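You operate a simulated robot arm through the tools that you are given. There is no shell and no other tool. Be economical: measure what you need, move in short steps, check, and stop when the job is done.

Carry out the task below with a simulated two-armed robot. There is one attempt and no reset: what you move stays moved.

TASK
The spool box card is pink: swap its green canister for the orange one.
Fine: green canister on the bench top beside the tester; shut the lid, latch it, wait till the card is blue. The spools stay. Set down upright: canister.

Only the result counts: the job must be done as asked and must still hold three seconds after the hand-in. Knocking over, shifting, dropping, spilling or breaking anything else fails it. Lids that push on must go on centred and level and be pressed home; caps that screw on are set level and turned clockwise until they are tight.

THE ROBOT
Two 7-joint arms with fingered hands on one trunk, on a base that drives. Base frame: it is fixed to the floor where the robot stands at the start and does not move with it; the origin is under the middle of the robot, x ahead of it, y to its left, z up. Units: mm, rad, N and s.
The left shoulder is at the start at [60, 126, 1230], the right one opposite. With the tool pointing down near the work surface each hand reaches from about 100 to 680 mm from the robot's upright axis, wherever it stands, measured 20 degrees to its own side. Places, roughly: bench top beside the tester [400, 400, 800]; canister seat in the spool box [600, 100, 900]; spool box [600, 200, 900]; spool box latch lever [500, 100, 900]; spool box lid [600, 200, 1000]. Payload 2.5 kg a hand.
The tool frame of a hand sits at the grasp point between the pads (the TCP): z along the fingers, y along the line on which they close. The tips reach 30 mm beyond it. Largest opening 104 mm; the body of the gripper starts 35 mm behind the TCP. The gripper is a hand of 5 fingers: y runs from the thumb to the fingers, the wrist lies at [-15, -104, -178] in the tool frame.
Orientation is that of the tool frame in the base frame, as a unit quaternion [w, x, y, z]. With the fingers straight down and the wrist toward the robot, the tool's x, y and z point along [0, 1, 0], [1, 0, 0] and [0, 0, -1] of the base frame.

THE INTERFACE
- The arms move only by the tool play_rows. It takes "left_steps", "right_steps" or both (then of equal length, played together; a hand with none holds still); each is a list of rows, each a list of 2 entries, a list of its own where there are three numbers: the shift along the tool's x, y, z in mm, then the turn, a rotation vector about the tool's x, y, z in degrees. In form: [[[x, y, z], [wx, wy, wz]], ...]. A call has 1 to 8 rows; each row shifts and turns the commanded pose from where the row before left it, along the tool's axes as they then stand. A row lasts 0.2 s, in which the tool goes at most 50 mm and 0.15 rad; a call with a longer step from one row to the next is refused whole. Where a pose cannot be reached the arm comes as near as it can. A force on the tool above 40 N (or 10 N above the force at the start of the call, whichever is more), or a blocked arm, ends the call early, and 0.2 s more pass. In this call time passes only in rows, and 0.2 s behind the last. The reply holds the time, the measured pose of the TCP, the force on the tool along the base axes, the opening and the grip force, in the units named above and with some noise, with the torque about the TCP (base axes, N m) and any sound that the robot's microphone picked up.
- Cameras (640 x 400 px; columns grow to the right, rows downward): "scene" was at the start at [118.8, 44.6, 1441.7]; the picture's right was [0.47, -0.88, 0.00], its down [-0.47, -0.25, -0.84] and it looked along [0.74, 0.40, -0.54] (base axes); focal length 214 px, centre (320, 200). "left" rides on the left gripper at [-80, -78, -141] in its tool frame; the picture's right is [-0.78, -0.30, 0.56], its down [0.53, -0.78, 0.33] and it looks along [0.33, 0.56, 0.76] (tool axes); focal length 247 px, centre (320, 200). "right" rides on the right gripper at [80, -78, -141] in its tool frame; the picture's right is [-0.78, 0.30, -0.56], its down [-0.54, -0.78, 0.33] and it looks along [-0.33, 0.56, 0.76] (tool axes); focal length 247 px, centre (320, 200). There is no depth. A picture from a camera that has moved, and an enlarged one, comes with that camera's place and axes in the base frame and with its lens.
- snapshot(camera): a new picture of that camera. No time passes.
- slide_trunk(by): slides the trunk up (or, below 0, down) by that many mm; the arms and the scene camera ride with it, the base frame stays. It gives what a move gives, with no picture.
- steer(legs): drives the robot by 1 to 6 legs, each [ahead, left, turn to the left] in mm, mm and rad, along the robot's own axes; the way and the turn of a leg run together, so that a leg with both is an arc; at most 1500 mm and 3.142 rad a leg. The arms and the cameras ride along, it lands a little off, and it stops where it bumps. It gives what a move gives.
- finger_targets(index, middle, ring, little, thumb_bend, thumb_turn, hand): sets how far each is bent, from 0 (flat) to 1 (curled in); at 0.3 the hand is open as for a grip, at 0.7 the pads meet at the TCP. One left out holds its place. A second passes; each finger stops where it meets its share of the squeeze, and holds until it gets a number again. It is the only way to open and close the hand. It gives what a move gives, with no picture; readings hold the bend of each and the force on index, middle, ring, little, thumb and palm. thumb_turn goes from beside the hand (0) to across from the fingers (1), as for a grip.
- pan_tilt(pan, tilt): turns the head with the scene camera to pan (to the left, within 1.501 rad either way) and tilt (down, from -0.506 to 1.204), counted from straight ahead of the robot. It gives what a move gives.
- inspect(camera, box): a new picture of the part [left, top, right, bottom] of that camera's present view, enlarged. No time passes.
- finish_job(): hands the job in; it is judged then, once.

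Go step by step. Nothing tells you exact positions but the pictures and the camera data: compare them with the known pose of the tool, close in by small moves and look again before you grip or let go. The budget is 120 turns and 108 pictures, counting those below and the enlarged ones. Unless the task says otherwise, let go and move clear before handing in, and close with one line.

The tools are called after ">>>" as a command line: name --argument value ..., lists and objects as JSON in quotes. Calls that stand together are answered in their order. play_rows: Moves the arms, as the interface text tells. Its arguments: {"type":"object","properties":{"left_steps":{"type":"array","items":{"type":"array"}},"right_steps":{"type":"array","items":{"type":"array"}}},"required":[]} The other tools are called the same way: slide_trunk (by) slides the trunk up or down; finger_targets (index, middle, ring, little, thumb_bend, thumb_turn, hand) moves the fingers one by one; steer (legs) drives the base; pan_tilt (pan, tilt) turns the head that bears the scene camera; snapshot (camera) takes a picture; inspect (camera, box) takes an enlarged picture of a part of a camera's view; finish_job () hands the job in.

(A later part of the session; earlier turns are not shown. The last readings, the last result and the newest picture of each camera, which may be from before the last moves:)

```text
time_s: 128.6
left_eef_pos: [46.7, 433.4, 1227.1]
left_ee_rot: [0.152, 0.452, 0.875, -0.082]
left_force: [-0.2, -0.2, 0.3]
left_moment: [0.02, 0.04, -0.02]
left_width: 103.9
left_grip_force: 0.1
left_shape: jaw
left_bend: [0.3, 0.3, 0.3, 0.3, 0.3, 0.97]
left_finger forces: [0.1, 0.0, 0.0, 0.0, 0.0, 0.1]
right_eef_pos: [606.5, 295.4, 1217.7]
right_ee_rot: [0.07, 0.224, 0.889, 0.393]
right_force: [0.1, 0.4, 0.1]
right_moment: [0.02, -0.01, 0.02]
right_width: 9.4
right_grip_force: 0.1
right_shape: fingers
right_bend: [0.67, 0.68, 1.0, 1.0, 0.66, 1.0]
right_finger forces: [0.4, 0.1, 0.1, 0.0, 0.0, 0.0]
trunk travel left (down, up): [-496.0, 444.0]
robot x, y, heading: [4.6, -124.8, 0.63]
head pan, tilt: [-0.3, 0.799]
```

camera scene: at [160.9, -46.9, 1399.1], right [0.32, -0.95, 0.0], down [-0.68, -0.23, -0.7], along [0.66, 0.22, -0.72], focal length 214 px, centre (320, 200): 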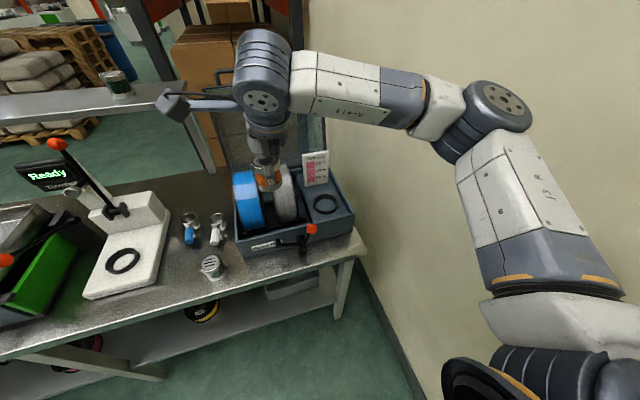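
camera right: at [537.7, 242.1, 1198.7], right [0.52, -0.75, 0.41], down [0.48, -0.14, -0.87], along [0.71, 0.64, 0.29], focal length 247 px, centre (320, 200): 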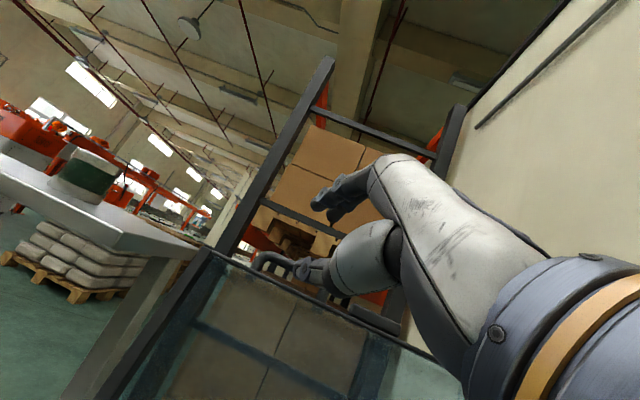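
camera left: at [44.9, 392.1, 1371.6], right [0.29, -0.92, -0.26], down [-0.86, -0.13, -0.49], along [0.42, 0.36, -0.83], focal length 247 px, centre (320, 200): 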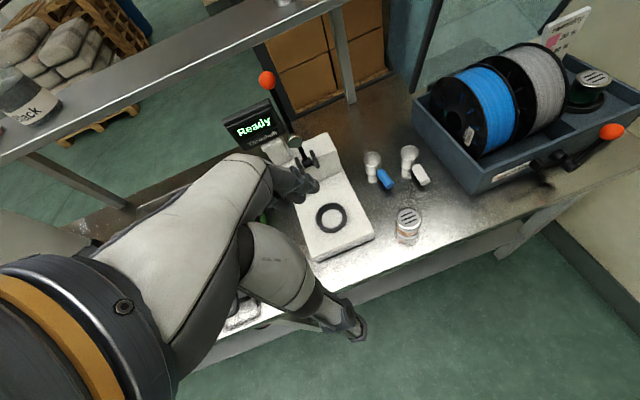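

I'm at about 65° and tracking the arc closely. I'll continue down with finer alternation.

>>> steer --legs '[[-30, 0, 0]]'

>>> slide_trunk --by -11

>>> steer --legs '[[-30, 0, 0]]'

>>> slide_trunk --by -15

>>> steer --legs '[[-27, 0, 0]]'

>>> slide_trunk --by -18

```text
time_s: 129.5
left_eef_pos: [22.1, 415.4, 1227.8]
left_ee_rot: [0.151, 0.452, 0.875, -0.082]
left_force: [0.5, 0.3, -0.7]
left_moment: [-0.01, -0.03, -0.02]
left_width: 103.9
left_grip_force: 0.0
left_shape: jaw
left_bend: [0.3, 0.3, 0.3, 0.3, 0.3, 0.97]
left_finger forces: [0.0, 0.1, 0.0, 0.0, 0.0, 0.0]
right_eef_pos: [582.4, 277.8, 1217.5]
right_ee_rot: [0.07, 0.224, 0.889, 0.393]
right_force: [-0.1, 0.3, -1.2]
right_moment: [0.02, -0.01, -0.04]
right_width: 11.4
right_grip_force: 1.2
right_shape: fingers
right_bend: [0.67, 0.68, 1.0, 1.0, 0.65, 1.0]
right_finger forces: [0.9, 0.0, 0.1, 0.1, 1.2, 0.0]
trunk travel left (down, up): [-496.0, 444.0]
robot x, y, heading: [-17.8, -143.6, 0.622]
head pan, tilt: [-0.3, 0.799]
```

```text
time_s: 130.1
left_eef_pos: [22.8, 414.9, 1216.4]
left_ee_rot: [0.152, 0.452, 0.875, -0.082]
left_force: [0.0, -0.2, -0.9]
left_moment: [0.02, 0.01, 0.0]
left_width: 103.9
left_grip_force: 0.1
left_shape: jaw
left_bend: [0.3, 0.3, 0.3, 0.3, 0.3, 0.97]
left_finger forces: [0.0, 0.1, 0.0, 0.0, 0.0, 0.1]
right_eef_pos: [581.7, 276.4, 1206.7]
right_ee_rot: [0.071, 0.225, 0.889, 0.394]
right_force: [0.0, 0.1, 0.3]
right_moment: [-0.03, -0.01, 0.01]
right_width: 8.9
right_grip_force: 0.0
right_shape: fingers
right_bend: [0.68, 0.68, 1.0, 1.0, 0.66, 1.0]
right_finger forces: [0.0, 0.0, 0.0, 0.1, 0.0, 0.0]
trunk travel left (down, up): [-485.0, 455.0]
robot x, y, heading: [-14.7, -141.5, 0.623]
head pan, tilt: [-0.3, 0.799]
```

```text
time_s: 130.9
left_eef_pos: [-1.2, 397.7, 1216.3]
left_ee_rot: [0.152, 0.452, 0.875, -0.081]
left_force: [1.0, 0.6, -0.6]
left_moment: [-0.01, 0.01, 0.0]
left_width: 103.9
left_grip_force: 0.0
left_shape: jaw
left_bend: [0.3, 0.3, 0.3, 0.3, 0.3, 0.97]
left_finger forces: [0.0, 0.1, 0.0, 0.0, 0.1, 0.0]
right_eef_pos: [559.3, 258.9, 1205.5]
right_ee_rot: [0.07, 0.224, 0.889, 0.392]
right_force: [0.3, -1.1, 0.6]
right_moment: [0.04, 0.02, 0.02]
right_width: 12.9
right_grip_force: 1.8
right_shape: fingers
right_bend: [0.67, 0.68, 1.0, 1.0, 0.64, 1.0]
right_finger forces: [1.4, 0.0, 0.1, 0.1, 1.9, 0.0]
trunk travel left (down, up): [-485.0, 455.0]
robot x, y, heading: [-43.3, -156.7, 0.628]
head pan, tilt: [-0.3, 0.799]
```

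```text
time_s: 131.5
left_eef_pos: [-0.8, 398.5, 1200.3]
left_ee_rot: [0.152, 0.452, 0.875, -0.082]
left_force: [-0.3, 0.1, -0.1]
left_moment: [0.01, 0.02, 0.01]
left_width: 103.6
left_grip_force: 0.1
left_shape: jaw
left_bend: [0.3, 0.3, 0.3, 0.3, 0.3, 0.97]
left_finger forces: [0.1, 0.1, 0.0, 0.0, 0.1, 0.1]
right_eef_pos: [559.0, 260.7, 1191.1]
right_ee_rot: [0.071, 0.225, 0.889, 0.392]
right_force: [0.7, -0.9, -0.9]
right_moment: [0.02, 0.01, 0.01]
right_width: 9.4
right_grip_force: 0.1
right_shape: fingers
right_bend: [0.68, 0.68, 1.0, 1.0, 0.66, 1.0]
right_finger forces: [0.0, 0.0, 0.0, 0.1, 0.8, 0.0]
trunk travel left (down, up): [-470.0, 470.0]
robot x, y, heading: [-43.7, -157.9, 0.623]
head pan, tilt: [-0.3, 0.799]
```

```text
time_s: 132.3
left_eef_pos: [-22.3, 383.0, 1201.3]
left_ee_rot: [0.152, 0.453, 0.874, -0.082]
left_force: [-0.7, 0.2, 0.1]
left_moment: [0.0, -0.05, -0.01]
left_width: 103.7
left_grip_force: 0.0
left_shape: jaw
left_bend: [0.3, 0.3, 0.3, 0.3, 0.3, 0.97]
left_finger forces: [0.1, 0.0, 0.0, 0.0, 0.0, 0.0]
right_eef_pos: [538.2, 243.4, 1190.8]
right_ee_rot: [0.071, 0.225, 0.889, 0.393]
right_force: [-0.8, -0.6, -0.3]
right_moment: [-0.01, 0.01, -0.05]
right_width: 13.0
right_grip_force: 1.8
right_shape: fingers
right_bend: [0.67, 0.68, 1.0, 1.0, 0.64, 1.0]
right_finger forces: [1.4, 0.1, 0.0, 0.0, 1.9, 0.0]
trunk travel left (down, up): [-470.0, 470.0]
robot x, y, heading: [-63.8, -174.0, 0.632]
head pan, tilt: [-0.3, 0.799]
```

```text
time_s: 133.0
left_eef_pos: [-23.4, 381.6, 1182.4]
left_ee_rot: [0.152, 0.453, 0.874, -0.082]
left_force: [-0.3, 0.1, 0.2]
left_moment: [0.01, -0.01, 0.03]
left_width: 103.4
left_grip_force: 0.2
left_shape: jaw
left_bend: [0.3, 0.3, 0.3, 0.3, 0.3, 0.97]
left_finger forces: [0.0, 0.0, 0.0, 0.1, 0.0, 0.0]
right_eef_pos: [536.3, 243.4, 1172.0]
right_ee_rot: [0.072, 0.225, 0.889, 0.392]
right_force: [-0.2, 0.1, -0.3]
right_moment: [0.01, -0.01, 0.0]
right_width: 9.4
right_grip_force: 0.9
right_shape: fingers
right_bend: [0.68, 0.68, 1.0, 1.0, 0.65, 1.0]
right_finger forces: [0.1, 0.1, 0.0, 0.0, 1.1, 0.0]
trunk travel left (down, up): [-452.0, 488.0]
robot x, y, heading: [-62.6, -174.1, 0.627]
head pan, tilt: [-0.3, 0.799]
```

I'm at roughly 45°, still tracking the arc. Next three pairs.

>>> steer --legs '[[-26, 0, 0]]'

>>> slide_trunk --by -20

>>> steer --legs '[[-25, 0, 0]]'

>>> slide_trunk --by -23

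>>> steer --legs '[[-22, 0, 0]]'

>>> slide_trunk --by -25

```text
time_s: 133.8
left_eef_pos: [-44.0, 367.4, 1184.0]
left_ee_rot: [0.152, 0.453, 0.875, -0.082]
left_force: [-0.7, 0.2, 0.1]
left_moment: [-0.01, 0.02, 0.0]
left_width: 103.8
left_grip_force: 0.1
left_shape: jaw
left_bend: [0.3, 0.3, 0.3, 0.3, 0.3, 0.97]
left_finger forces: [0.0, 0.1, 0.0, 0.1, 0.1, 0.0]
right_eef_pos: [514.6, 229.4, 1173.7]
right_ee_rot: [0.072, 0.226, 0.889, 0.393]
right_force: [-1.6, -1.5, -0.6]
right_moment: [0.03, 0.06, -0.04]
right_width: 13.6
right_grip_force: 1.9
right_shape: fingers
right_bend: [0.67, 0.68, 1.0, 1.0, 0.64, 1.0]
right_finger forces: [1.3, 0.0, 0.1, 0.0, 2.1, 0.0]
trunk travel left (down, up): [-452.0, 488.0]
robot x, y, heading: [-83.7, -187.0, 0.627]
head pan, tilt: [-0.3, 0.799]
```

```text
time_s: 134.5
left_eef_pos: [-44.0, 366.9, 1163.4]
left_ee_rot: [0.153, 0.453, 0.875, -0.082]
left_force: [-0.4, -0.3, 0.7]
left_moment: [0.02, -0.02, 0.0]
left_width: 103.8
left_grip_force: 0.0
left_shape: jaw
left_bend: [0.3, 0.3, 0.3, 0.3, 0.3, 0.97]
left_finger forces: [0.0, 0.0, 0.0, 0.0, 0.0, 0.0]
right_eef_pos: [515.8, 228.0, 1154.3]
right_ee_rot: [0.071, 0.225, 0.889, 0.392]
right_force: [-1.5, -1.1, -0.5]
right_moment: [-0.01, -0.04, 0.01]
right_width: 9.8
right_grip_force: 0.8
right_shape: fingers
right_bend: [0.68, 0.68, 1.0, 1.0, 0.65, 1.0]
right_finger forces: [0.0, 0.0, 0.0, 0.1, 1.3, 0.0]
trunk travel left (down, up): [-432.0, 508.0]
robot x, y, heading: [-87.6, -189.5, 0.627]
head pan, tilt: [-0.3, 0.799]
```

```text
time_s: 135.3
left_eef_pos: [-64.7, 353.3, 1163.3]
left_ee_rot: [0.153, 0.452, 0.875, -0.082]
left_force: [-0.4, -0.6, 0.5]
left_moment: [0.03, 0.01, -0.02]
left_width: 103.7
left_grip_force: 0.0
left_shape: jaw
left_bend: [0.3, 0.3, 0.3, 0.3, 0.3, 0.97]
left_finger forces: [0.0, 0.0, 0.0, 0.1, 0.1, 0.1]
right_eef_pos: [495.3, 213.2, 1154.5]
right_ee_rot: [0.072, 0.225, 0.888, 0.394]
right_force: [-2.0, -1.1, 1.2]
right_moment: [0.05, 0.04, 0.0]
right_width: 14.2
right_grip_force: 1.9
right_shape: fingers
right_bend: [0.67, 0.68, 1.0, 1.0, 0.63, 1.0]
right_finger forces: [1.5, 0.0, 0.1, 0.0, 2.5, 0.0]
trunk travel left (down, up): [-432.0, 508.0]
robot x, y, heading: [-101.8, -205.3, 0.628]
head pan, tilt: [-0.3, 0.799]
```

```text
time_s: 136.0
left_eef_pos: [-65.2, 351.9, 1140.8]
left_ee_rot: [0.153, 0.453, 0.875, -0.082]
left_force: [-0.2, -0.1, 0.0]
left_moment: [0.0, 0.0, 0.03]
left_width: 104.0
left_grip_force: 0.1
left_shape: jaw
left_bend: [0.3, 0.3, 0.3, 0.3, 0.3, 0.97]
left_finger forces: [0.1, 0.0, 0.0, 0.0, 0.0, 0.0]
right_eef_pos: [496.0, 213.4, 1130.8]
right_ee_rot: [0.071, 0.225, 0.889, 0.393]
right_force: [-1.5, -1.1, -0.5]
right_moment: [-0.01, 0.02, 0.02]
right_width: 9.5
right_grip_force: 1.0
right_shape: fingers
right_bend: [0.68, 0.68, 1.0, 1.0, 0.65, 1.0]
right_finger forces: [0.0, 0.0, 0.0, 0.0, 1.5, 0.0]
trunk travel left (down, up): [-409.0, 531.0]
robot x, y, heading: [-106.0, -200.8, 0.625]
head pan, tilt: [-0.3, 0.799]
```

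```text
time_s: 136.8
left_eef_pos: [-82.9, 339.7, 1140.0]
left_ee_rot: [0.153, 0.453, 0.874, -0.081]
left_force: [-1.3, 0.2, -0.2]
left_moment: [0.01, 0.0, 0.03]
left_width: 103.8
left_grip_force: 0.0
left_shape: jaw
left_bend: [0.3, 0.3, 0.3, 0.3, 0.3, 0.97]
left_finger forces: [0.0, 0.1, 0.0, 0.0, 0.0, 0.0]
right_eef_pos: [477.1, 200.4, 1132.4]
right_ee_rot: [0.072, 0.225, 0.888, 0.394]
right_force: [-2.7, -2.1, 0.0]
right_moment: [0.02, 0.04, 0.02]
right_width: 14.1
right_grip_force: 2.6
right_shape: fingers
right_bend: [0.67, 0.68, 1.0, 1.0, 0.63, 1.0]
right_finger forces: [1.5, 0.1, 0.1, 0.0, 2.9, 0.0]
trunk travel left (down, up): [-409.0, 531.0]
robot x, y, heading: [-124.3, -218.4, 0.628]
head pan, tilt: [-0.3, 0.799]
```

```text
time_s: 137.5
left_eef_pos: [-82.5, 339.4, 1115.0]
left_ee_rot: [0.153, 0.453, 0.875, -0.082]
left_force: [-0.3, -0.4, -0.1]
left_moment: [0.0, -0.01, -0.02]
left_width: 103.6
left_grip_force: 0.0
left_shape: jaw
left_bend: [0.3, 0.3, 0.3, 0.3, 0.3, 0.97]
left_finger forces: [0.0, 0.0, 0.1, 0.0, 0.0, 0.0]
right_eef_pos: [477.3, 201.0, 1106.5]
right_ee_rot: [0.071, 0.225, 0.888, 0.394]
right_force: [-1.1, -0.6, -1.3]
right_moment: [-0.02, 0.03, 0.04]
right_width: 10.2
right_grip_force: 0.9
right_shape: fingers
right_bend: [0.68, 0.68, 1.0, 1.0, 0.65, 1.0]
right_finger forces: [0.0, 0.0, 0.0, 0.0, 2.0, 0.0]
trunk travel left (down, up): [-384.0, 556.0]
robot x, y, heading: [-123.1, -217.4, 0.629]
head pan, tilt: [-0.3, 0.799]
```

At about 28° and predictable. I'll continue toward closing.

>>> steer --legs '[[-20, 0, 0]]'

>>> slide_trunk --by -27

>>> steer --legs '[[-17, 0, 0]]'

>>> slide_trunk --by -29

>>> steer --legs '[[-14, 0, 0]]'

>>> slide_trunk --by -28

```text
time_s: 138.3
left_eef_pos: [-98.5, 327.0, 1114.9]
left_ee_rot: [0.153, 0.452, 0.875, -0.081]
left_force: [-0.5, 0.6, 0.1]
left_moment: [-0.01, -0.04, -0.02]
left_width: 103.7
left_grip_force: 0.1
left_shape: jaw
left_bend: [0.3, 0.3, 0.3, 0.3, 0.3, 0.97]
left_finger forces: [0.1, 0.0, 0.0, 0.0, 0.0, 0.1]
right_eef_pos: [460.1, 189.2, 1107.6]
right_ee_rot: [0.07, 0.225, 0.888, 0.395]
right_force: [-3.3, -2.8, 0.5]
right_moment: [-0.03, 0.03, 0.0]
right_width: 14.3
right_grip_force: 2.1
right_shape: fingers
right_bend: [0.67, 0.68, 1.0, 1.0, 0.63, 1.0]
right_finger forces: [1.3, 0.1, 0.0, 0.0, 3.1, 0.0]
trunk travel left (down, up): [-384.0, 556.0]
robot x, y, heading: [-137.5, -227.5, 0.628]
head pan, tilt: [-0.3, 0.799]
```

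```text
time_s: 139.0
left_eef_pos: [-97.9, 328.9, 1087.7]
left_ee_rot: [0.153, 0.452, 0.875, -0.082]
left_force: [0.0, -0.4, 0.4]
left_moment: [-0.01, -0.03, 0.0]
left_width: 103.6
left_grip_force: 0.2
left_shape: jaw
left_bend: [0.3, 0.3, 0.3, 0.3, 0.3, 0.97]
left_finger forces: [0.0, 0.0, 0.1, 0.0, 0.0, 0.1]
right_eef_pos: [461.0, 189.4, 1080.6]
right_ee_rot: [0.071, 0.225, 0.888, 0.394]
right_force: [-1.0, -0.7, -2.2]
right_moment: [-0.01, 0.03, 0.01]
right_width: 10.8
right_grip_force: 1.0
right_shape: fingers
right_bend: [0.68, 0.68, 1.0, 1.0, 0.65, 1.0]
right_finger forces: [0.1, 0.1, 0.0, 0.0, 2.3, 0.0]
trunk travel left (down, up): [-357.0, 583.0]
robot x, y, heading: [-139.9, -228.7, 0.624]
head pan, tilt: [-0.3, 0.799]
```

```text
time_s: 139.8
left_eef_pos: [-112.0, 317.9, 1088.6]
left_ee_rot: [0.152, 0.453, 0.875, -0.081]
left_force: [0.4, -0.5, 0.2]
left_moment: [0.02, -0.02, -0.01]
left_width: 103.8
left_grip_force: 0.1
left_shape: jaw
left_bend: [0.3, 0.3, 0.3, 0.3, 0.3, 0.97]
left_finger forces: [0.0, 0.0, 0.0, 0.1, 0.0, 0.0]
right_eef_pos: [446.0, 178.4, 1081.5]
right_ee_rot: [0.072, 0.225, 0.888, 0.395]
right_force: [-2.1, -2.5, -0.5]
right_moment: [-0.05, 0.1, 0.0]
right_width: 14.2
right_grip_force: 1.8
right_shape: fingers
right_bend: [0.67, 0.68, 1.0, 1.0, 0.63, 1.0]
right_finger forces: [1.0, 0.0, 0.0, 0.0, 3.6, 0.1]
trunk travel left (down, up): [-357.0, 583.0]
robot x, y, heading: [-154.3, -236.1, 0.622]
head pan, tilt: [-0.3, 0.799]
```

```text
time_s: 140.5
left_eef_pos: [-111.7, 318.0, 1059.7]
left_ee_rot: [0.153, 0.453, 0.875, -0.081]
left_force: [-0.7, -0.2, 0.3]
left_moment: [0.0, 0.02, 0.02]
left_width: 103.8
left_grip_force: 0.1
left_shape: jaw
left_bend: [0.3, 0.3, 0.3, 0.3, 0.3, 0.97]
left_finger forces: [0.0, 0.0, 0.0, 0.0, 0.0, 0.0]
right_eef_pos: [446.5, 178.7, 1052.2]
right_ee_rot: [0.071, 0.225, 0.888, 0.394]
right_force: [-1.6, -1.8, -2.4]
right_moment: [-0.02, 0.01, 0.0]
right_width: 11.0
right_grip_force: 1.5
right_shape: fingers
right_bend: [0.68, 0.68, 1.0, 1.0, 0.64, 1.0]
right_finger forces: [0.0, 0.1, 0.0, 0.0, 2.4, 0.0]
trunk travel left (down, up): [-328.0, 612.0]
robot x, y, heading: [-151.4, -239.7, 0.626]
head pan, tilt: [-0.3, 0.799]
```

```text
time_s: 141.3
left_eef_pos: [-123.9, 310.2, 1058.4]
left_ee_rot: [0.154, 0.452, 0.875, -0.081]
left_force: [0.1, 0.7, -0.5]
left_moment: [0.04, -0.01, 0.03]
left_width: 103.9
left_grip_force: 0.1
left_shape: jaw
left_bend: [0.3, 0.3, 0.3, 0.3, 0.3, 0.97]
left_finger forces: [0.0, 0.0, 0.0, 0.0, 0.0, 0.1]
right_eef_pos: [436.0, 171.1, 1053.0]
right_ee_rot: [0.071, 0.225, 0.888, 0.395]
right_force: [-2.0, -2.4, -1.8]
right_moment: [-0.05, 0.09, 0.02]
right_width: 14.3
right_grip_force: 2.2
right_shape: fingers
right_bend: [0.67, 0.68, 1.0, 1.0, 0.63, 1.0]
right_finger forces: [0.9, 0.1, 0.1, 0.1, 3.5, 0.0]
trunk travel left (down, up): [-328.0, 612.0]
robot x, y, heading: [-163.5, -245.0, 0.626]
head pan, tilt: [-0.3, 0.799]
```

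```text
time_s: 142.0
left_eef_pos: [-123.7, 309.0, 1031.7]
left_ee_rot: [0.152, 0.453, 0.875, -0.082]
left_force: [0.0, 0.0, 0.7]
left_moment: [0.05, 0.01, 0.0]
left_width: 103.9
left_grip_force: 0.0
left_shape: jaw
left_bend: [0.3, 0.3, 0.3, 0.3, 0.3, 0.97]
left_finger forces: [0.0, 0.0, 0.1, 0.0, 0.1, 0.0]
right_eef_pos: [435.7, 169.9, 1023.3]
right_ee_rot: [0.071, 0.225, 0.888, 0.395]
right_force: [-2.7, -0.5, -2.0]
right_moment: [-0.02, 0.05, -0.02]
right_width: 12.0
right_grip_force: 1.3
right_shape: fingers
right_bend: [0.68, 0.68, 1.0, 1.0, 0.64, 1.0]
right_finger forces: [0.0, 0.1, 0.0, 0.0, 2.8, 0.0]
trunk travel left (down, up): [-300.0, 640.0]
robot x, y, heading: [-167.8, -251.6, 0.627]
head pan, tilt: [-0.3, 0.799]
```

About 50 mm remains, so I'll go down gently until the lid rests.

>>> steer --legs '[[-8, 0, 0]]'

>>> slide_trunk --by -22

>>> steer --legs '[[-5, 0, 0]]'

>>> slide_trunk --by -16

>>> slide_trunk --by -10

```text
time_s: 142.8
left_eef_pos: [-129.9, 306.2, 1031.7]
left_ee_rot: [0.153, 0.452, 0.875, -0.082]
left_force: [0.7, 0.7, 0.4]
left_moment: [0.02, 0.0, 0.0]
left_width: 103.6
left_grip_force: 0.1
left_shape: jaw
left_bend: [0.3, 0.3, 0.3, 0.3, 0.3, 0.97]
left_finger forces: [0.0, 0.0, 0.0, 0.1, 0.0, 0.1]
right_eef_pos: [429.2, 164.7, 1023.5]
right_ee_rot: [0.071, 0.225, 0.888, 0.394]
right_force: [-1.2, 0.1, -3.1]
right_moment: [-0.01, 0.0, -0.01]
right_width: 13.9
right_grip_force: 2.1
right_shape: fingers
right_bend: [0.67, 0.68, 1.0, 1.0, 0.63, 1.0]
right_finger forces: [0.8, 0.0, 0.0, 0.0, 2.8, 0.0]
trunk travel left (down, up): [-300.0, 640.0]
robot x, y, heading: [-169.5, -246.8, 0.624]
head pan, tilt: [-0.3, 0.799]
```

```text
time_s: 143.4
left_eef_pos: [-129.6, 304.2, 1009.6]
left_ee_rot: [0.153, 0.453, 0.875, -0.081]
left_force: [-0.1, 0.0, -0.3]
left_moment: [0.0, -0.02, 0.02]
left_width: 103.5
left_grip_force: 0.1
left_shape: jaw
left_bend: [0.3, 0.3, 0.3, 0.3, 0.3, 0.97]
left_finger forces: [0.0, 0.0, 0.1, 0.0, 0.1, 0.0]
right_eef_pos: [428.5, 164.9, 1002.5]
right_ee_rot: [0.072, 0.225, 0.888, 0.395]
right_force: [-3.5, -1.1, -2.1]
right_moment: [-0.03, 0.06, 0.03]
right_width: 12.4
right_grip_force: 1.9
right_shape: fingers
right_bend: [0.68, 0.68, 1.0, 1.0, 0.63, 1.0]
right_finger forces: [0.1, 0.0, 0.0, 0.0, 3.2, 0.0]
trunk travel left (down, up): [-278.0, 662.0]
robot x, y, heading: [-171.8, -253.3, 0.629]
head pan, tilt: [-0.3, 0.799]
```

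```text
time_s: 144.2
left_eef_pos: [-133.8, 301.5, 1008.7]
left_ee_rot: [0.152, 0.453, 0.875, -0.082]
left_force: [-0.9, 0.4, -0.1]
left_moment: [-0.03, -0.03, 0.0]
left_width: 104.1
left_grip_force: 0.1
left_shape: jaw
left_bend: [0.3, 0.3, 0.3, 0.3, 0.3, 0.97]
left_finger forces: [0.0, 0.0, 0.1, 0.0, 0.1, 0.0]
right_eef_pos: [425.5, 162.3, 1001.3]
right_ee_rot: [0.071, 0.225, 0.888, 0.394]
right_force: [0.1, 0.0, -2.8]
right_moment: [0.0, 0.01, -0.01]
right_width: 12.8
right_grip_force: 1.6
right_shape: fingers
right_bend: [0.67, 0.68, 1.0, 1.0, 0.64, 1.0]
right_finger forces: [0.8, 0.0, 0.0, 0.1, 2.5, 0.0]
trunk travel left (down, up): [-278.0, 662.0]
robot x, y, heading: [-177.4, -253.2, 0.623]
head pan, tilt: [-0.3, 0.799]
```

```text
time_s: 144.8
left_eef_pos: [-133.9, 301.5, 992.6]
left_ee_rot: [0.152, 0.453, 0.875, -0.082]
left_force: [0.5, 0.1, 0.1]
left_moment: [-0.03, 0.04, 0.0]
left_width: 103.6
left_grip_force: 0.1
left_shape: jaw
left_bend: [0.3, 0.3, 0.3, 0.3, 0.3, 0.97]
left_finger forces: [0.0, 0.0, 0.0, 0.1, 0.0, 0.1]
right_eef_pos: [424.7, 163.1, 985.1]
right_ee_rot: [0.072, 0.225, 0.888, 0.395]
right_force: [-2.6, -2.4, -1.7]
right_moment: [-0.06, 0.03, 0.02]
right_width: 12.6
right_grip_force: 1.8
right_shape: fingers
right_bend: [0.68, 0.68, 1.0, 1.0, 0.63, 1.0]
right_finger forces: [0.0, 0.1, 0.1, 0.0, 3.5, 0.1]
trunk travel left (down, up): [-262.0, 678.0]
robot x, y, heading: [-173.3, -251.5, 0.625]
head pan, tilt: [-0.3, 0.799]
```

```text
time_s: 145.4
left_eef_pos: [-134.4, 302.5, 982.7]
left_ee_rot: [0.153, 0.453, 0.875, -0.08]
left_force: [-1.0, 0.5, 0.5]
left_moment: [0.0, -0.03, -0.02]
left_width: 103.6
left_grip_force: 0.1
left_shape: jaw
left_bend: [0.3, 0.3, 0.3, 0.3, 0.3, 0.97]
left_finger forces: [0.0, 0.0, 0.1, 0.0, 0.1, 0.1]
right_eef_pos: [426.5, 162.9, 976.6]
right_ee_rot: [0.072, 0.225, 0.888, 0.395]
right_force: [0.1, 0.5, -0.3]
right_moment: [-0.01, -0.02, -0.02]
right_width: 8.8
right_grip_force: 0.0
right_shape: fingers
right_bend: [0.68, 0.68, 1.0, 1.0, 0.66, 1.0]
right_finger forces: [0.1, 0.1, 0.1, 0.0, 0.0, 0.0]
trunk travel left (down, up): [-252.0, 688.0]
robot x, y, heading: [-171.3, -254.2, 0.627]
head pan, tilt: [-0.3, 0.799]
```

The thumb is unloaded, so the lid rests on the box. I'll press the bar down lightly to make sure it's fully shut, then open the cage and withdraw.

>>> slide_trunk --by -8

>>> slide_trunk --by 6

>>> finger_targets --hand "right" --index 0.48 --middle 0.48 --thumb_bend 0.54

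```text
time_s: 145.9
left_eef_pos: [-134.5, 301.8, 975.7]
left_ee_rot: [0.153, 0.453, 0.875, -0.081]
left_force: [-0.6, -0.4, -0.3]
left_moment: [0.02, 0.01, 0.01]
left_width: 103.8
left_grip_force: 0.1
left_shape: jaw
left_bend: [0.3, 0.3, 0.3, 0.3, 0.3, 0.97]
left_finger forces: [0.1, 0.0, 0.0, 0.0, 0.1, 0.1]
right_eef_pos: [425.3, 162.3, 969.5]
right_ee_rot: [0.071, 0.225, 0.888, 0.395]
right_force: [2.2, 1.6, 1.4]
right_moment: [0.01, 0.02, 0.02]
right_width: 11.1
right_grip_force: 0.7
right_shape: fingers
right_bend: [0.66, 0.68, 1.0, 1.0, 0.66, 1.0]
right_finger forces: [2.4, 0.1, 0.1, 0.1, 0.0, 0.1]
trunk travel left (down, up): [-244.0, 696.0]
robot x, y, heading: [-174.5, -253.8, 0.629]
head pan, tilt: [-0.3, 0.799]
```

```text
time_s: 146.5
left_eef_pos: [-134.3, 303.4, 981.5]
left_ee_rot: [0.152, 0.453, 0.874, -0.082]
left_force: [0.4, -0.1, 0.2]
left_moment: [-0.01, -0.01, 0.0]
left_width: 103.6
left_grip_force: 0.1
left_shape: jaw
left_bend: [0.3, 0.3, 0.3, 0.3, 0.3, 0.97]
left_finger forces: [0.1, 0.0, 0.1, 0.1, 0.0, 0.0]
right_eef_pos: [426.2, 164.2, 974.0]
right_ee_rot: [0.071, 0.226, 0.888, 0.394]
right_force: [0.7, 0.6, -0.8]
right_moment: [0.0, 0.01, 0.01]
right_width: 9.6
right_grip_force: 0.1
right_shape: fingers
right_bend: [0.67, 0.68, 1.0, 1.0, 0.66, 1.0]
right_finger forces: [0.7, 0.0, 0.1, 0.0, 0.0, 0.0]
trunk travel left (down, up): [-250.0, 690.0]
robot x, y, heading: [-175.7, -254.4, 0.621]
head pan, tilt: [-0.3, 0.799]
```

```text
time_s: 147.5
left_eef_pos: [-134.9, 301.5, 982.2]
left_ee_rot: [0.153, 0.453, 0.874, -0.081]
left_force: [0.0, -0.1, -0.9]
left_moment: [0.01, 0.01, -0.03]
left_width: 103.6
left_grip_force: 0.1
left_shape: jaw
left_bend: [0.3, 0.3, 0.3, 0.3, 0.3, 0.97]
left_finger forces: [0.0, 0.0, 0.0, 0.0, 0.0, 0.1]
right_eef_pos: [424.4, 161.7, 974.2]
right_ee_rot: [0.072, 0.225, 0.888, 0.395]
right_force: [-8.7, -11.0, 1.8]
right_moment: [0.12, -0.09, -0.03]
right_width: 47.7
right_grip_force: 6.5
right_shape: fingers
right_bend: [0.49, 0.54, 1.0, 1.0, 0.54, 1.0]
right_finger forces: [2.8, 10.2, 0.0, 0.1, 0.0, 0.0]
trunk travel left (down, up): [-250.0, 690.0]
robot x, y, heading: [-178.0, -252.5, 0.624]
head pan, tilt: [-0.3, 0.799]
```

I'll retreat along the finger axis so the bar passes out between thumb and fingers.

>>> play_rows --right_steps '[[[0, -2, -12], [0, 0, 0]], [[0, 0, -25], [0, 0, 0]], [[0, 0, -35], [0, 0, 0]], [[-10, 0, -35], [0, 0, 0]]]'

>>> pan_tilt --pan -0.2 --tilt 0.5

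>>> inspect --camera "scene" --box '[160, 100, 400, 260]'

```text
time_s: 148.5
left_eef_pos: [-134.8, 302.4, 980.8]
left_ee_rot: [0.153, 0.453, 0.874, -0.081]
left_force: [0.4, 0.0, 0.3]
left_moment: [-0.01, -0.01, 0.02]
left_width: 103.9
left_grip_force: 0.0
left_shape: jaw
left_bend: [0.3, 0.3, 0.3, 0.3, 0.3, 0.97]
left_finger forces: [0.1, 0.0, 0.1, 0.0, 0.0, 0.0]
right_eef_pos: [400.7, 84.2, 1043.3]
right_ee_rot: [0.071, 0.222, 0.887, 0.398]
right_force: [0.2, 0.1, -0.1]
right_moment: [0.0, 0.02, 0.02]
right_width: 49.1
right_grip_force: 0.1
right_shape: fingers
right_bend: [0.48, 0.48, 1.0, 1.0, 0.54, 1.0]
right_finger forces: [0.0, 0.0, 0.0, 0.0, 0.0, 0.0]
trunk travel left (down, up): [-250.0, 690.0]
robot x, y, heading: [-177.9, -251.5, 0.63]
head pan, tilt: [-0.3, 0.799]
```

```text
time_s: 149.3
left_eef_pos: [-134.0, 301.2, 982.1]
left_ee_rot: [0.153, 0.453, 0.874, -0.081]
left_force: [-0.3, -0.2, 0.6]
left_moment: [-0.02, -0.02, 0.0]
left_width: 103.6
left_grip_force: 0.0
left_shape: jaw
left_bend: [0.3, 0.3, 0.3, 0.3, 0.3, 0.97]
left_finger forces: [0.0, 0.1, 0.0, 0.0, 0.1, 0.1]
right_eef_pos: [402.3, 85.4, 1043.3]
right_ee_rot: [0.071, 0.222, 0.887, 0.398]
right_force: [0.6, 0.5, -1.0]
right_moment: [0.03, -0.02, 0.0]
right_width: 48.7
right_grip_force: 0.0
right_shape: fingers
right_bend: [0.48, 0.48, 1.0, 1.0, 0.54, 1.0]
right_finger forces: [0.0, 0.0, 0.0, 0.1, 0.1, 0.0]
trunk travel left (down, up): [-250.0, 690.0]
robot x, y, heading: [-169.1, -254.2, 0.627]
head pan, tilt: [-0.201, 0.499]
```

```text
2.50 times, centred on (280, 180) of scene
camera zoom: at [-60.8, -189.9, 1072.9], right [0.41, -0.91, 0.0], down [-0.44, -0.2, -0.88], along [0.8, 0.36, -0.48], focal length 536 px, centre (420, 250)
```

zoom: 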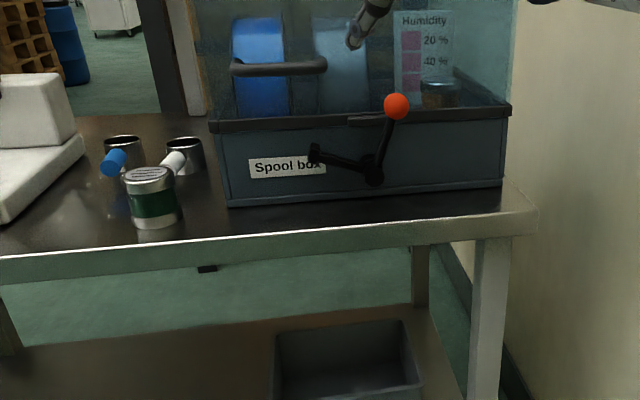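

The lid is shut, green stands upright, and the lever is still at about 65° with the knob near (u 450, v −222, z 920). I'll restore the base and trunk used for the lever before and bring the hand in front of the knob.

>>> slide_trunk --by 125

>>> steer --legs '[[38, 0, 0]]'

>>> play_rows --right_steps '[[[0, 0, 0], [-7.5, -0.3, 0.4]], [[-15.2, -40.5, 5.2], [0, 0, 0]], [[-15.2, -40.5, 5.2], [0, 0, 0]], [[-15.2, -40.5, 5.2], [0, 0, 0]], [[-15.2, -40.5, 5.2], [0, 0, 0]]]'

```text
time_s: 150.8
left_eef_pos: [-134.5, 300.8, 1107.0]
left_ee_rot: [0.153, 0.453, 0.875, -0.082]
left_force: [-0.6, 0.4, -0.2]
left_moment: [-0.01, -0.03, -0.01]
left_width: 103.6
left_grip_force: 0.1
left_shape: jaw
left_bend: [0.3, 0.3, 0.3, 0.3, 0.3, 0.97]
left_finger forces: [0.0, 0.1, 0.1, 0.0, 0.0, 0.1]
right_eef_pos: [400.0, 85.1, 1168.7]
right_ee_rot: [0.07, 0.222, 0.887, 0.399]
right_force: [-0.4, 0.2, 0.0]
right_moment: [0.0, -0.02, 0.0]
right_width: 48.6
right_grip_force: 0.2
right_shape: fingers
right_bend: [0.48, 0.48, 1.0, 1.0, 0.54, 1.0]
right_finger forces: [0.0, 0.0, 0.0, 0.0, 0.0, 0.0]
trunk travel left (down, up): [-375.0, 565.0]
robot x, y, heading: [-174.4, -251.8, 0.621]
head pan, tilt: [-0.201, 0.499]
```

```text
time_s: 151.7
left_eef_pos: [-102.0, 325.4, 1106.1]
left_ee_rot: [0.153, 0.453, 0.874, -0.082]
left_force: [-0.1, -0.1, -0.5]
left_moment: [0.0, 0.03, -0.01]
left_width: 103.7
left_grip_force: 0.0
left_shape: jaw
left_bend: [0.3, 0.3, 0.3, 0.3, 0.3, 0.97]
left_finger forces: [0.0, 0.0, 0.0, 0.0, 0.1, 0.1]
right_eef_pos: [433.2, 108.0, 1168.1]
right_ee_rot: [0.07, 0.222, 0.887, 0.399]
right_force: [-0.1, 0.1, -0.4]
right_moment: [0.0, 0.01, -0.03]
right_width: 48.8
right_grip_force: 0.0
right_shape: fingers
right_bend: [0.48, 0.48, 1.0, 1.0, 0.54, 1.0]
right_finger forces: [0.0, 0.0, 0.0, 0.1, 0.0, 0.1]
trunk travel left (down, up): [-375.0, 565.0]
robot x, y, heading: [-141.8, -231.1, 0.625]
head pan, tilt: [-0.201, 0.499]
```

```text
time_s: 152.9
left_eef_pos: [-102.9, 324.8, 1106.6]
left_ee_rot: [0.153, 0.453, 0.875, -0.081]
left_force: [0.3, 0.4, 0.0]
left_moment: [-0.02, 0.0, 0.0]
left_width: 103.6
left_grip_force: 0.1
left_shape: jaw
left_bend: [0.3, 0.3, 0.3, 0.3, 0.3, 0.97]
left_finger forces: [0.1, 0.1, 0.1, 0.0, 0.0, 0.0]
right_eef_pos: [444.4, 16.4, 1019.5]
right_ee_rot: [0.087, 0.222, 0.858, 0.455]
right_force: [0.5, 0.0, 1.2]
right_moment: [-0.01, -0.01, 0.04]
right_width: 48.8
right_grip_force: 0.1
right_shape: fingers
right_bend: [0.48, 0.48, 1.0, 1.0, 0.54, 1.0]
right_finger forces: [0.0, 0.0, 0.0, 0.0, 0.0, 0.0]
trunk travel left (down, up): [-375.0, 565.0]
robot x, y, heading: [-146.4, -230.6, 0.63]
head pan, tilt: [-0.201, 0.499]
```

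I'll line up with the earlier retreat pose and slide in along the finger axis around the knob.

>>> play_rows --right_steps '[[[-14.4, -40.9, 5.7], [0, 0, 0]], [[0, 0, 35], [0, 0, 0]], [[2, 0, 35], [0, 0, 0]], [[2, 0, 26], [0, 0, 0]]]'

>>> inspect --camera "right" --box '[200, 120, 400, 320]'

```text
time_s: 153.9
left_eef_pos: [-103.0, 325.7, 1106.3]
left_ee_rot: [0.153, 0.452, 0.875, -0.081]
left_force: [0.4, -0.1, 0.2]
left_moment: [0.01, -0.02, 0.02]
left_width: 103.6
left_grip_force: 0.1
left_shape: jaw
left_bend: [0.3, 0.3, 0.3, 0.3, 0.3, 0.97]
left_finger forces: [0.0, 0.1, 0.0, 0.0, 0.0, 0.0]
right_eef_pos: [478.2, 66.0, 927.7]
right_ee_rot: [0.086, 0.221, 0.858, 0.455]
right_force: [-0.2, -0.6, 0.6]
right_moment: [-0.02, 0.01, -0.04]
right_width: 49.0
right_grip_force: 0.0
right_shape: fingers
right_bend: [0.48, 0.48, 1.0, 1.0, 0.54, 1.0]
right_finger forces: [0.0, 0.1, 0.1, 0.0, 0.0, 0.1]
trunk travel left (down, up): [-375.0, 565.0]
robot x, y, heading: [-147.6, -233.2, 0.625]
head pan, tilt: [-0.201, 0.499]
```

```text
2.00 times, centred on (300, 220) of right
camera zoom: at [336.0, -39.6, 947.4], right [0.58, -0.62, 0.52], down [0.36, -0.38, -0.86], along [0.73, 0.68, 0.0], focal length 494 px, centre (360, 160)
```

zoom: 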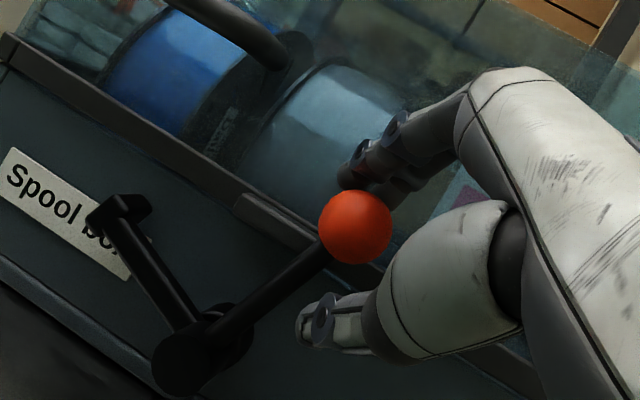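

The knob sits nicely between thumb and fingers. I'll close the pinch and swing the lever back down in reverse.

>>> play_rows --right_steps '[[[0, 0, 4], [0, 0, 0]]]'

>>> finger_targets --hand "right" --index 0.64 --middle 0.64 --thumb_bend 0.68

>>> play_rows --right_steps '[[[-13.1, -10, -0.9], [0, 0, 0]], [[-11.7, -11.8, 1.4], [0, 0, 0]], [[-9.7, -13, 3.5], [0, 0, 0]], [[-7.9, -15.1, 6.1], [0, 0, 0]]]'

```text
time_s: 154.3
left_eef_pos: [-102.6, 324.1, 1105.7]
left_ee_rot: [0.152, 0.453, 0.874, -0.082]
left_force: [-0.1, -0.1, 0.2]
left_moment: [-0.03, 0.02, -0.02]
left_width: 103.7
left_grip_force: 0.0
left_shape: jaw
left_bend: [0.3, 0.3, 0.3, 0.3, 0.3, 0.97]
left_finger forces: [0.0, 0.1, 0.1, 0.0, 0.0, 0.1]
right_eef_pos: [478.0, 68.5, 925.3]
right_ee_rot: [0.086, 0.221, 0.858, 0.455]
right_force: [0.5, -0.1, 0.6]
right_moment: [0.0, 0.04, 0.02]
right_width: 49.0
right_grip_force: 0.2
right_shape: fingers
right_bend: [0.48, 0.48, 1.0, 1.0, 0.54, 1.0]
right_finger forces: [0.1, 0.2, 0.1, 0.0, 0.1, 0.1]
trunk travel left (down, up): [-375.0, 565.0]
robot x, y, heading: [-144.6, -231.2, 0.63]
head pan, tilt: [-0.201, 0.499]
```

```text
time_s: 155.3
left_eef_pos: [-103.6, 325.0, 1105.8]
left_ee_rot: [0.153, 0.453, 0.875, -0.081]
left_force: [0.2, 0.9, 0.7]
left_moment: [-0.03, -0.02, -0.02]
left_width: 104.0
left_grip_force: 0.0
left_shape: jaw
left_bend: [0.3, 0.3, 0.3, 0.3, 0.3, 0.97]
left_finger forces: [0.0, 0.0, 0.1, 0.0, 0.0, 0.0]
right_eef_pos: [478.3, 68.6, 926.1]
right_ee_rot: [0.087, 0.222, 0.858, 0.455]
right_force: [6.2, 4.1, 6.5]
right_moment: [0.13, -0.06, -0.1]
right_width: 24.4
right_grip_force: 6.2
right_shape: fingers
right_bend: [0.57, 0.6, 1.0, 1.0, 0.65, 1.0]
right_finger forces: [6.2, 4.3, 0.1, 0.1, 1.9, 0.1]
trunk travel left (down, up): [-375.0, 565.0]
robot x, y, heading: [-144.8, -233.1, 0.627]
head pan, tilt: [-0.201, 0.499]
```

```text
time_s: 156.3
left_eef_pos: [-101.9, 325.2, 1105.2]
left_ee_rot: [0.153, 0.453, 0.875, -0.082]
left_force: [0.1, 0.6, 0.1]
left_moment: [0.0, 0.02, 0.01]
left_width: 103.7
left_grip_force: 0.1
left_shape: jaw
left_bend: [0.3, 0.3, 0.3, 0.3, 0.3, 0.97]
left_finger forces: [0.1, 0.0, 0.0, 0.0, 0.1, 0.0]
right_eef_pos: [504.5, 31.8, 875.8]
right_ee_rot: [0.085, 0.221, 0.859, 0.454]
right_force: [4.5, 3.3, 0.0]
right_moment: [0.03, 0.03, -0.06]
right_width: 15.8
right_grip_force: 4.8
right_shape: fingers
right_bend: [0.61, 0.61, 1.0, 1.0, 0.67, 1.0]
right_finger forces: [1.8, 4.7, 0.0, 0.0, 1.6, 0.1]
trunk travel left (down, up): [-375.0, 565.0]
robot x, y, heading: [-143.1, -230.4, 0.627]
head pan, tilt: [-0.201, 0.499]
```

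The knob follows. Now the last 20° down to the latched position.

>>> play_rows --right_steps '[[[-3, -8.5, 4.5], [0, 0, 0]], [[-2, -8.5, 5], [0, 0, 0]], [[-1, -8.5, 5.5], [0, 0, 0]]]'

>>> play_rows --right_steps '[[[0, -3, 2], [0, 0, 0]], [[0, -3, 2], [0, 0, 0]]]'

```text
time_s: 157.1
left_eef_pos: [-103.4, 325.8, 1106.9]
left_ee_rot: [0.152, 0.453, 0.875, -0.081]
left_force: [-0.4, 0.1, 0.4]
left_moment: [0.01, 0.0, 0.03]
left_width: 103.5
left_grip_force: 0.1
left_shape: jaw
left_bend: [0.3, 0.3, 0.3, 0.3, 0.3, 0.97]
left_finger forces: [0.0, 0.0, 0.0, 0.0, 0.0, 0.0]
right_eef_pos: [508.6, 30.9, 849.2]
right_ee_rot: [0.085, 0.22, 0.858, 0.457]
right_force: [2.1, 4.0, 2.6]
right_moment: [0.14, -0.01, 0.0]
right_width: 16.8
right_grip_force: 4.4
right_shape: fingers
right_bend: [0.61, 0.61, 1.0, 1.0, 0.67, 1.0]
right_finger forces: [2.8, 4.3, 0.0, 0.0, 1.9, 0.1]
trunk travel left (down, up): [-375.0, 565.0]
robot x, y, heading: [-148.4, -230.3, 0.626]
head pan, tilt: [-0.201, 0.499]
```

```text
time_s: 157.7
left_eef_pos: [-102.9, 324.2, 1106.4]
left_ee_rot: [0.153, 0.453, 0.875, -0.081]
left_force: [0.2, -0.7, -0.2]
left_moment: [0.0, -0.02, 0.01]
left_width: 103.9
left_grip_force: 0.1
left_shape: jaw
left_bend: [0.3, 0.3, 0.3, 0.3, 0.3, 0.97]
left_finger forces: [0.0, 0.0, 0.0, 0.0, 0.1, 0.0]
right_eef_pos: [506.8, 29.4, 844.0]
right_ee_rot: [0.086, 0.221, 0.857, 0.457]
right_force: [4.0, 3.6, 11.6]
right_moment: [0.29, -0.13, -0.06]
right_width: 19.6
right_grip_force: 5.1
right_shape: fingers
right_bend: [0.58, 0.59, 1.0, 1.0, 0.68, 1.0]
right_finger forces: [6.2, 4.3, 0.1, 0.1, 0.0, 0.1]
trunk travel left (down, up): [-375.0, 565.0]
robot x, y, heading: [-144.0, -233.1, 0.63]
head pan, tilt: [-0.201, 0.499]
```

The lever is at its stop, with the knob pushing back upward. I'll release and back away to a clear spot.

>>> finger_targets --hand "right" --index 0.5 --middle 0.5 --thumb_bend 0.56

>>> play_rows --right_steps '[[[0, 0, -15], [0, 0, 0]], [[0, 0, -30], [0, 0, 0]], [[0, 0, -40], [0, 0, 0]], [[0, 0, -40], [0, 0, 0]]]'

>>> steer --legs '[[-150, 0, 0]]'

>>> finger_targets --hand "right" --index 0.3 --middle 0.3 --ring 0.3 --little 0.3 --thumb_bend 0.3

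>>> finger_targets --hand "left" --index 0.3

>>> finger_targets --hand "left" --index 0.3

>>> finger_targets --hand "left" --index 0.3

>>> finger_targets --hand "left" --index 0.3

```text
time_s: 158.7
left_eef_pos: [-102.4, 324.7, 1105.4]
left_ee_rot: [0.152, 0.453, 0.875, -0.081]
left_force: [-0.2, -0.6, 0.8]
left_moment: [0.03, 0.02, -0.04]
left_width: 103.8
left_grip_force: 0.0
left_shape: jaw
left_bend: [0.3, 0.3, 0.3, 0.3, 0.3, 0.97]
left_finger forces: [0.1, 0.0, 0.0, 0.0, 0.0, 0.0]
right_eef_pos: [507.3, 29.4, 840.1]
right_ee_rot: [0.086, 0.222, 0.858, 0.456]
right_force: [0.1, 0.3, 3.1]
right_moment: [0.01, 0.01, -0.01]
right_width: 39.3
right_grip_force: 0.8
right_shape: fingers
right_bend: [0.5, 0.5, 1.0, 1.0, 0.59, 1.0]
right_finger forces: [0.0, 0.1, 0.0, 0.0, 2.3, 0.0]
trunk travel left (down, up): [-375.0, 565.0]
robot x, y, heading: [-142.9, -236.9, 0.627]
head pan, tilt: [-0.201, 0.499]
```

```text
time_s: 159.7
left_eef_pos: [-103.3, 325.5, 1105.5]
left_ee_rot: [0.152, 0.453, 0.875, -0.082]
left_force: [0.6, -0.4, -0.1]
left_moment: [0.0, 0.0, 0.0]
left_width: 103.5
left_grip_force: 0.0
left_shape: jaw
left_bend: [0.3, 0.3, 0.3, 0.3, 0.3, 0.97]
left_finger forces: [0.0, 0.1, 0.1, 0.1, 0.1, 0.0]
right_eef_pos: [461.3, -63.8, 914.5]
right_ee_rot: [0.086, 0.221, 0.858, 0.455]
right_force: [-0.1, -0.7, -0.3]
right_moment: [-0.01, 0.02, -0.02]
right_width: 44.0
right_grip_force: 0.0
right_shape: fingers
right_bend: [0.5, 0.5, 1.0, 1.0, 0.56, 1.0]
right_finger forces: [0.1, 0.0, 0.0, 0.0, 0.0, 0.0]
trunk travel left (down, up): [-375.0, 565.0]
robot x, y, heading: [-145.1, -230.6, 0.626]
head pan, tilt: [-0.201, 0.499]
```

```text
time_s: 161.1
left_eef_pos: [-224.4, 235.6, 1106.4]
left_ee_rot: [0.152, 0.454, 0.874, -0.081]
left_force: [-0.1, 0.1, 0.9]
left_moment: [-0.04, 0.0, -0.01]
left_width: 103.5
left_grip_force: 0.2
left_shape: jaw
left_bend: [0.3, 0.3, 0.3, 0.3, 0.3, 0.97]
left_finger forces: [0.1, 0.1, 0.1, 0.0, 0.1, 0.0]
right_eef_pos: [339.4, -150.9, 912.7]
right_ee_rot: [0.086, 0.223, 0.858, 0.455]
right_force: [-0.3, -0.1, -0.3]
right_moment: [-0.03, 0.01, -0.04]
right_width: 44.0
right_grip_force: 0.1
right_shape: fingers
right_bend: [0.5, 0.5, 1.0, 1.0, 0.56, 1.0]
right_finger forces: [0.1, 0.0, 0.0, 0.1, 0.0, 0.0]
trunk travel left (down, up): [-375.0, 565.0]
robot x, y, heading: [-270.5, -318.1, 0.624]
head pan, tilt: [-0.201, 0.499]
```

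```text
time_s: 162.1
left_eef_pos: [-224.5, 235.6, 1106.8]
left_ee_rot: [0.152, 0.454, 0.874, -0.081]
left_force: [-0.2, -0.1, 0.3]
left_moment: [-0.02, -0.02, 0.0]
left_width: 103.7
left_grip_force: 0.1
left_shape: jaw
left_bend: [0.3, 0.3, 0.3, 0.3, 0.3, 0.97]
left_finger forces: [0.0, 0.0, 0.1, 0.0, 0.0, 0.0]
right_eef_pos: [338.8, -153.2, 913.8]
right_ee_rot: [0.085, 0.222, 0.858, 0.454]
right_force: [0.7, -0.8, -0.2]
right_moment: [0.05, 0.0, 0.01]
right_width: 102.5
right_grip_force: 0.2
right_shape: fingers
right_bend: [0.3, 0.3, 0.3, 0.3, 0.3, 0.98]
right_finger forces: [0.0, 0.1, 0.1, 0.0, 0.1, 0.0]
trunk travel left (down, up): [-375.0, 565.0]
robot x, y, heading: [-268.3, -321.1, 0.625]
head pan, tilt: [-0.201, 0.499]
```

```text
time_s: 163.1
left_eef_pos: [-224.2, 236.5, 1106.1]
left_ee_rot: [0.153, 0.453, 0.874, -0.081]
left_force: [0.3, -0.7, -0.2]
left_moment: [-0.01, 0.0, 0.0]
left_width: 103.1
left_grip_force: 0.0
left_shape: fingers
left_bend: [0.3, 0.3, 0.3, 0.3, 0.3, 0.97]
left_finger forces: [0.0, 0.0, 0.0, 0.0, 0.0, 0.1]
right_eef_pos: [339.9, -153.1, 913.9]
right_ee_rot: [0.086, 0.222, 0.858, 0.455]
right_force: [0.0, 0.4, 0.5]
right_moment: [0.01, 0.01, 0.03]
right_width: 102.4
right_grip_force: 0.0
right_shape: fingers
right_bend: [0.3, 0.3, 0.3, 0.3, 0.3, 0.98]
right_finger forces: [0.0, 0.1, 0.0, 0.0, 0.0, 0.1]
trunk travel left (down, up): [-375.0, 565.0]
robot x, y, heading: [-267.9, -321.0, 0.626]
head pan, tilt: [-0.201, 0.499]
```

```text
time_s: 164.1
left_eef_pos: [-224.0, 235.0, 1104.2]
left_ee_rot: [0.153, 0.454, 0.874, -0.081]
left_force: [0.0, 0.5, 0.1]
left_moment: [0.0, -0.02, 0.01]
left_width: 103.1
left_grip_force: 0.0
left_shape: fingers
left_bend: [0.3, 0.3, 0.3, 0.3, 0.3, 0.97]
left_finger forces: [0.1, 0.0, 0.0, 0.0, 0.0, 0.1]
right_eef_pos: [340.6, -153.5, 913.3]
right_ee_rot: [0.086, 0.222, 0.858, 0.455]
right_force: [-1.3, -0.1, -0.5]
right_moment: [0.01, 0.02, 0.01]
right_width: 102.9
right_grip_force: 0.0
right_shape: fingers
right_bend: [0.3, 0.3, 0.3, 0.3, 0.3, 0.98]
right_finger forces: [0.0, 0.1, 0.1, 0.0, 0.0, 0.0]
trunk travel left (down, up): [-375.0, 565.0]
robot x, y, heading: [-266.1, -320.2, 0.625]
head pan, tilt: [-0.201, 0.499]
```

```text
time_s: 165.1
left_eef_pos: [-224.0, 236.6, 1105.3]
left_ee_rot: [0.152, 0.454, 0.874, -0.082]
left_force: [-0.1, 0.5, 0.0]
left_moment: [-0.03, -0.04, -0.03]
left_width: 102.7
left_grip_force: 0.1
left_shape: fingers
left_bend: [0.3, 0.3, 0.3, 0.3, 0.3, 0.97]
left_finger forces: [0.0, 0.1, 0.1, 0.0, 0.1, 0.0]
right_eef_pos: [338.8, -152.7, 912.2]
right_ee_rot: [0.085, 0.222, 0.858, 0.455]
right_force: [0.3, 0.4, -0.2]
right_moment: [-0.01, 0.02, -0.01]
right_width: 102.4
right_grip_force: 0.0
right_shape: fingers
right_bend: [0.3, 0.3, 0.3, 0.3, 0.3, 0.98]
right_finger forces: [0.1, 0.0, 0.1, 0.1, 0.1, 0.1]
trunk travel left (down, up): [-375.0, 565.0]
robot x, y, heading: [-267.3, -319.6, 0.624]
head pan, tilt: [-0.201, 0.499]
```

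```text
time_s: 166.1
left_eef_pos: [-225.2, 235.6, 1105.6]
left_ee_rot: [0.153, 0.454, 0.874, -0.081]
left_force: [0.5, 0.6, 0.8]
left_moment: [0.02, -0.02, 0.0]
left_width: 102.6
left_grip_force: 0.1
left_shape: fingers
left_bend: [0.3, 0.3, 0.3, 0.3, 0.3, 0.97]
left_finger forces: [0.1, 0.0, 0.0, 0.0, 0.1, 0.1]
right_eef_pos: [339.0, -153.3, 913.3]
right_ee_rot: [0.085, 0.222, 0.858, 0.455]
right_force: [-1.2, -0.3, 0.3]
right_moment: [0.0, 0.02, 0.01]
right_width: 102.9
right_grip_force: 0.1
right_shape: fingers
right_bend: [0.3, 0.3, 0.3, 0.3, 0.3, 0.98]
right_finger forces: [0.1, 0.0, 0.1, 0.0, 0.0, 0.1]
trunk travel left (down, up): [-375.0, 565.0]
robot x, y, heading: [-267.3, -319.2, 0.623]
head pan, tilt: [-0.201, 0.499]
```

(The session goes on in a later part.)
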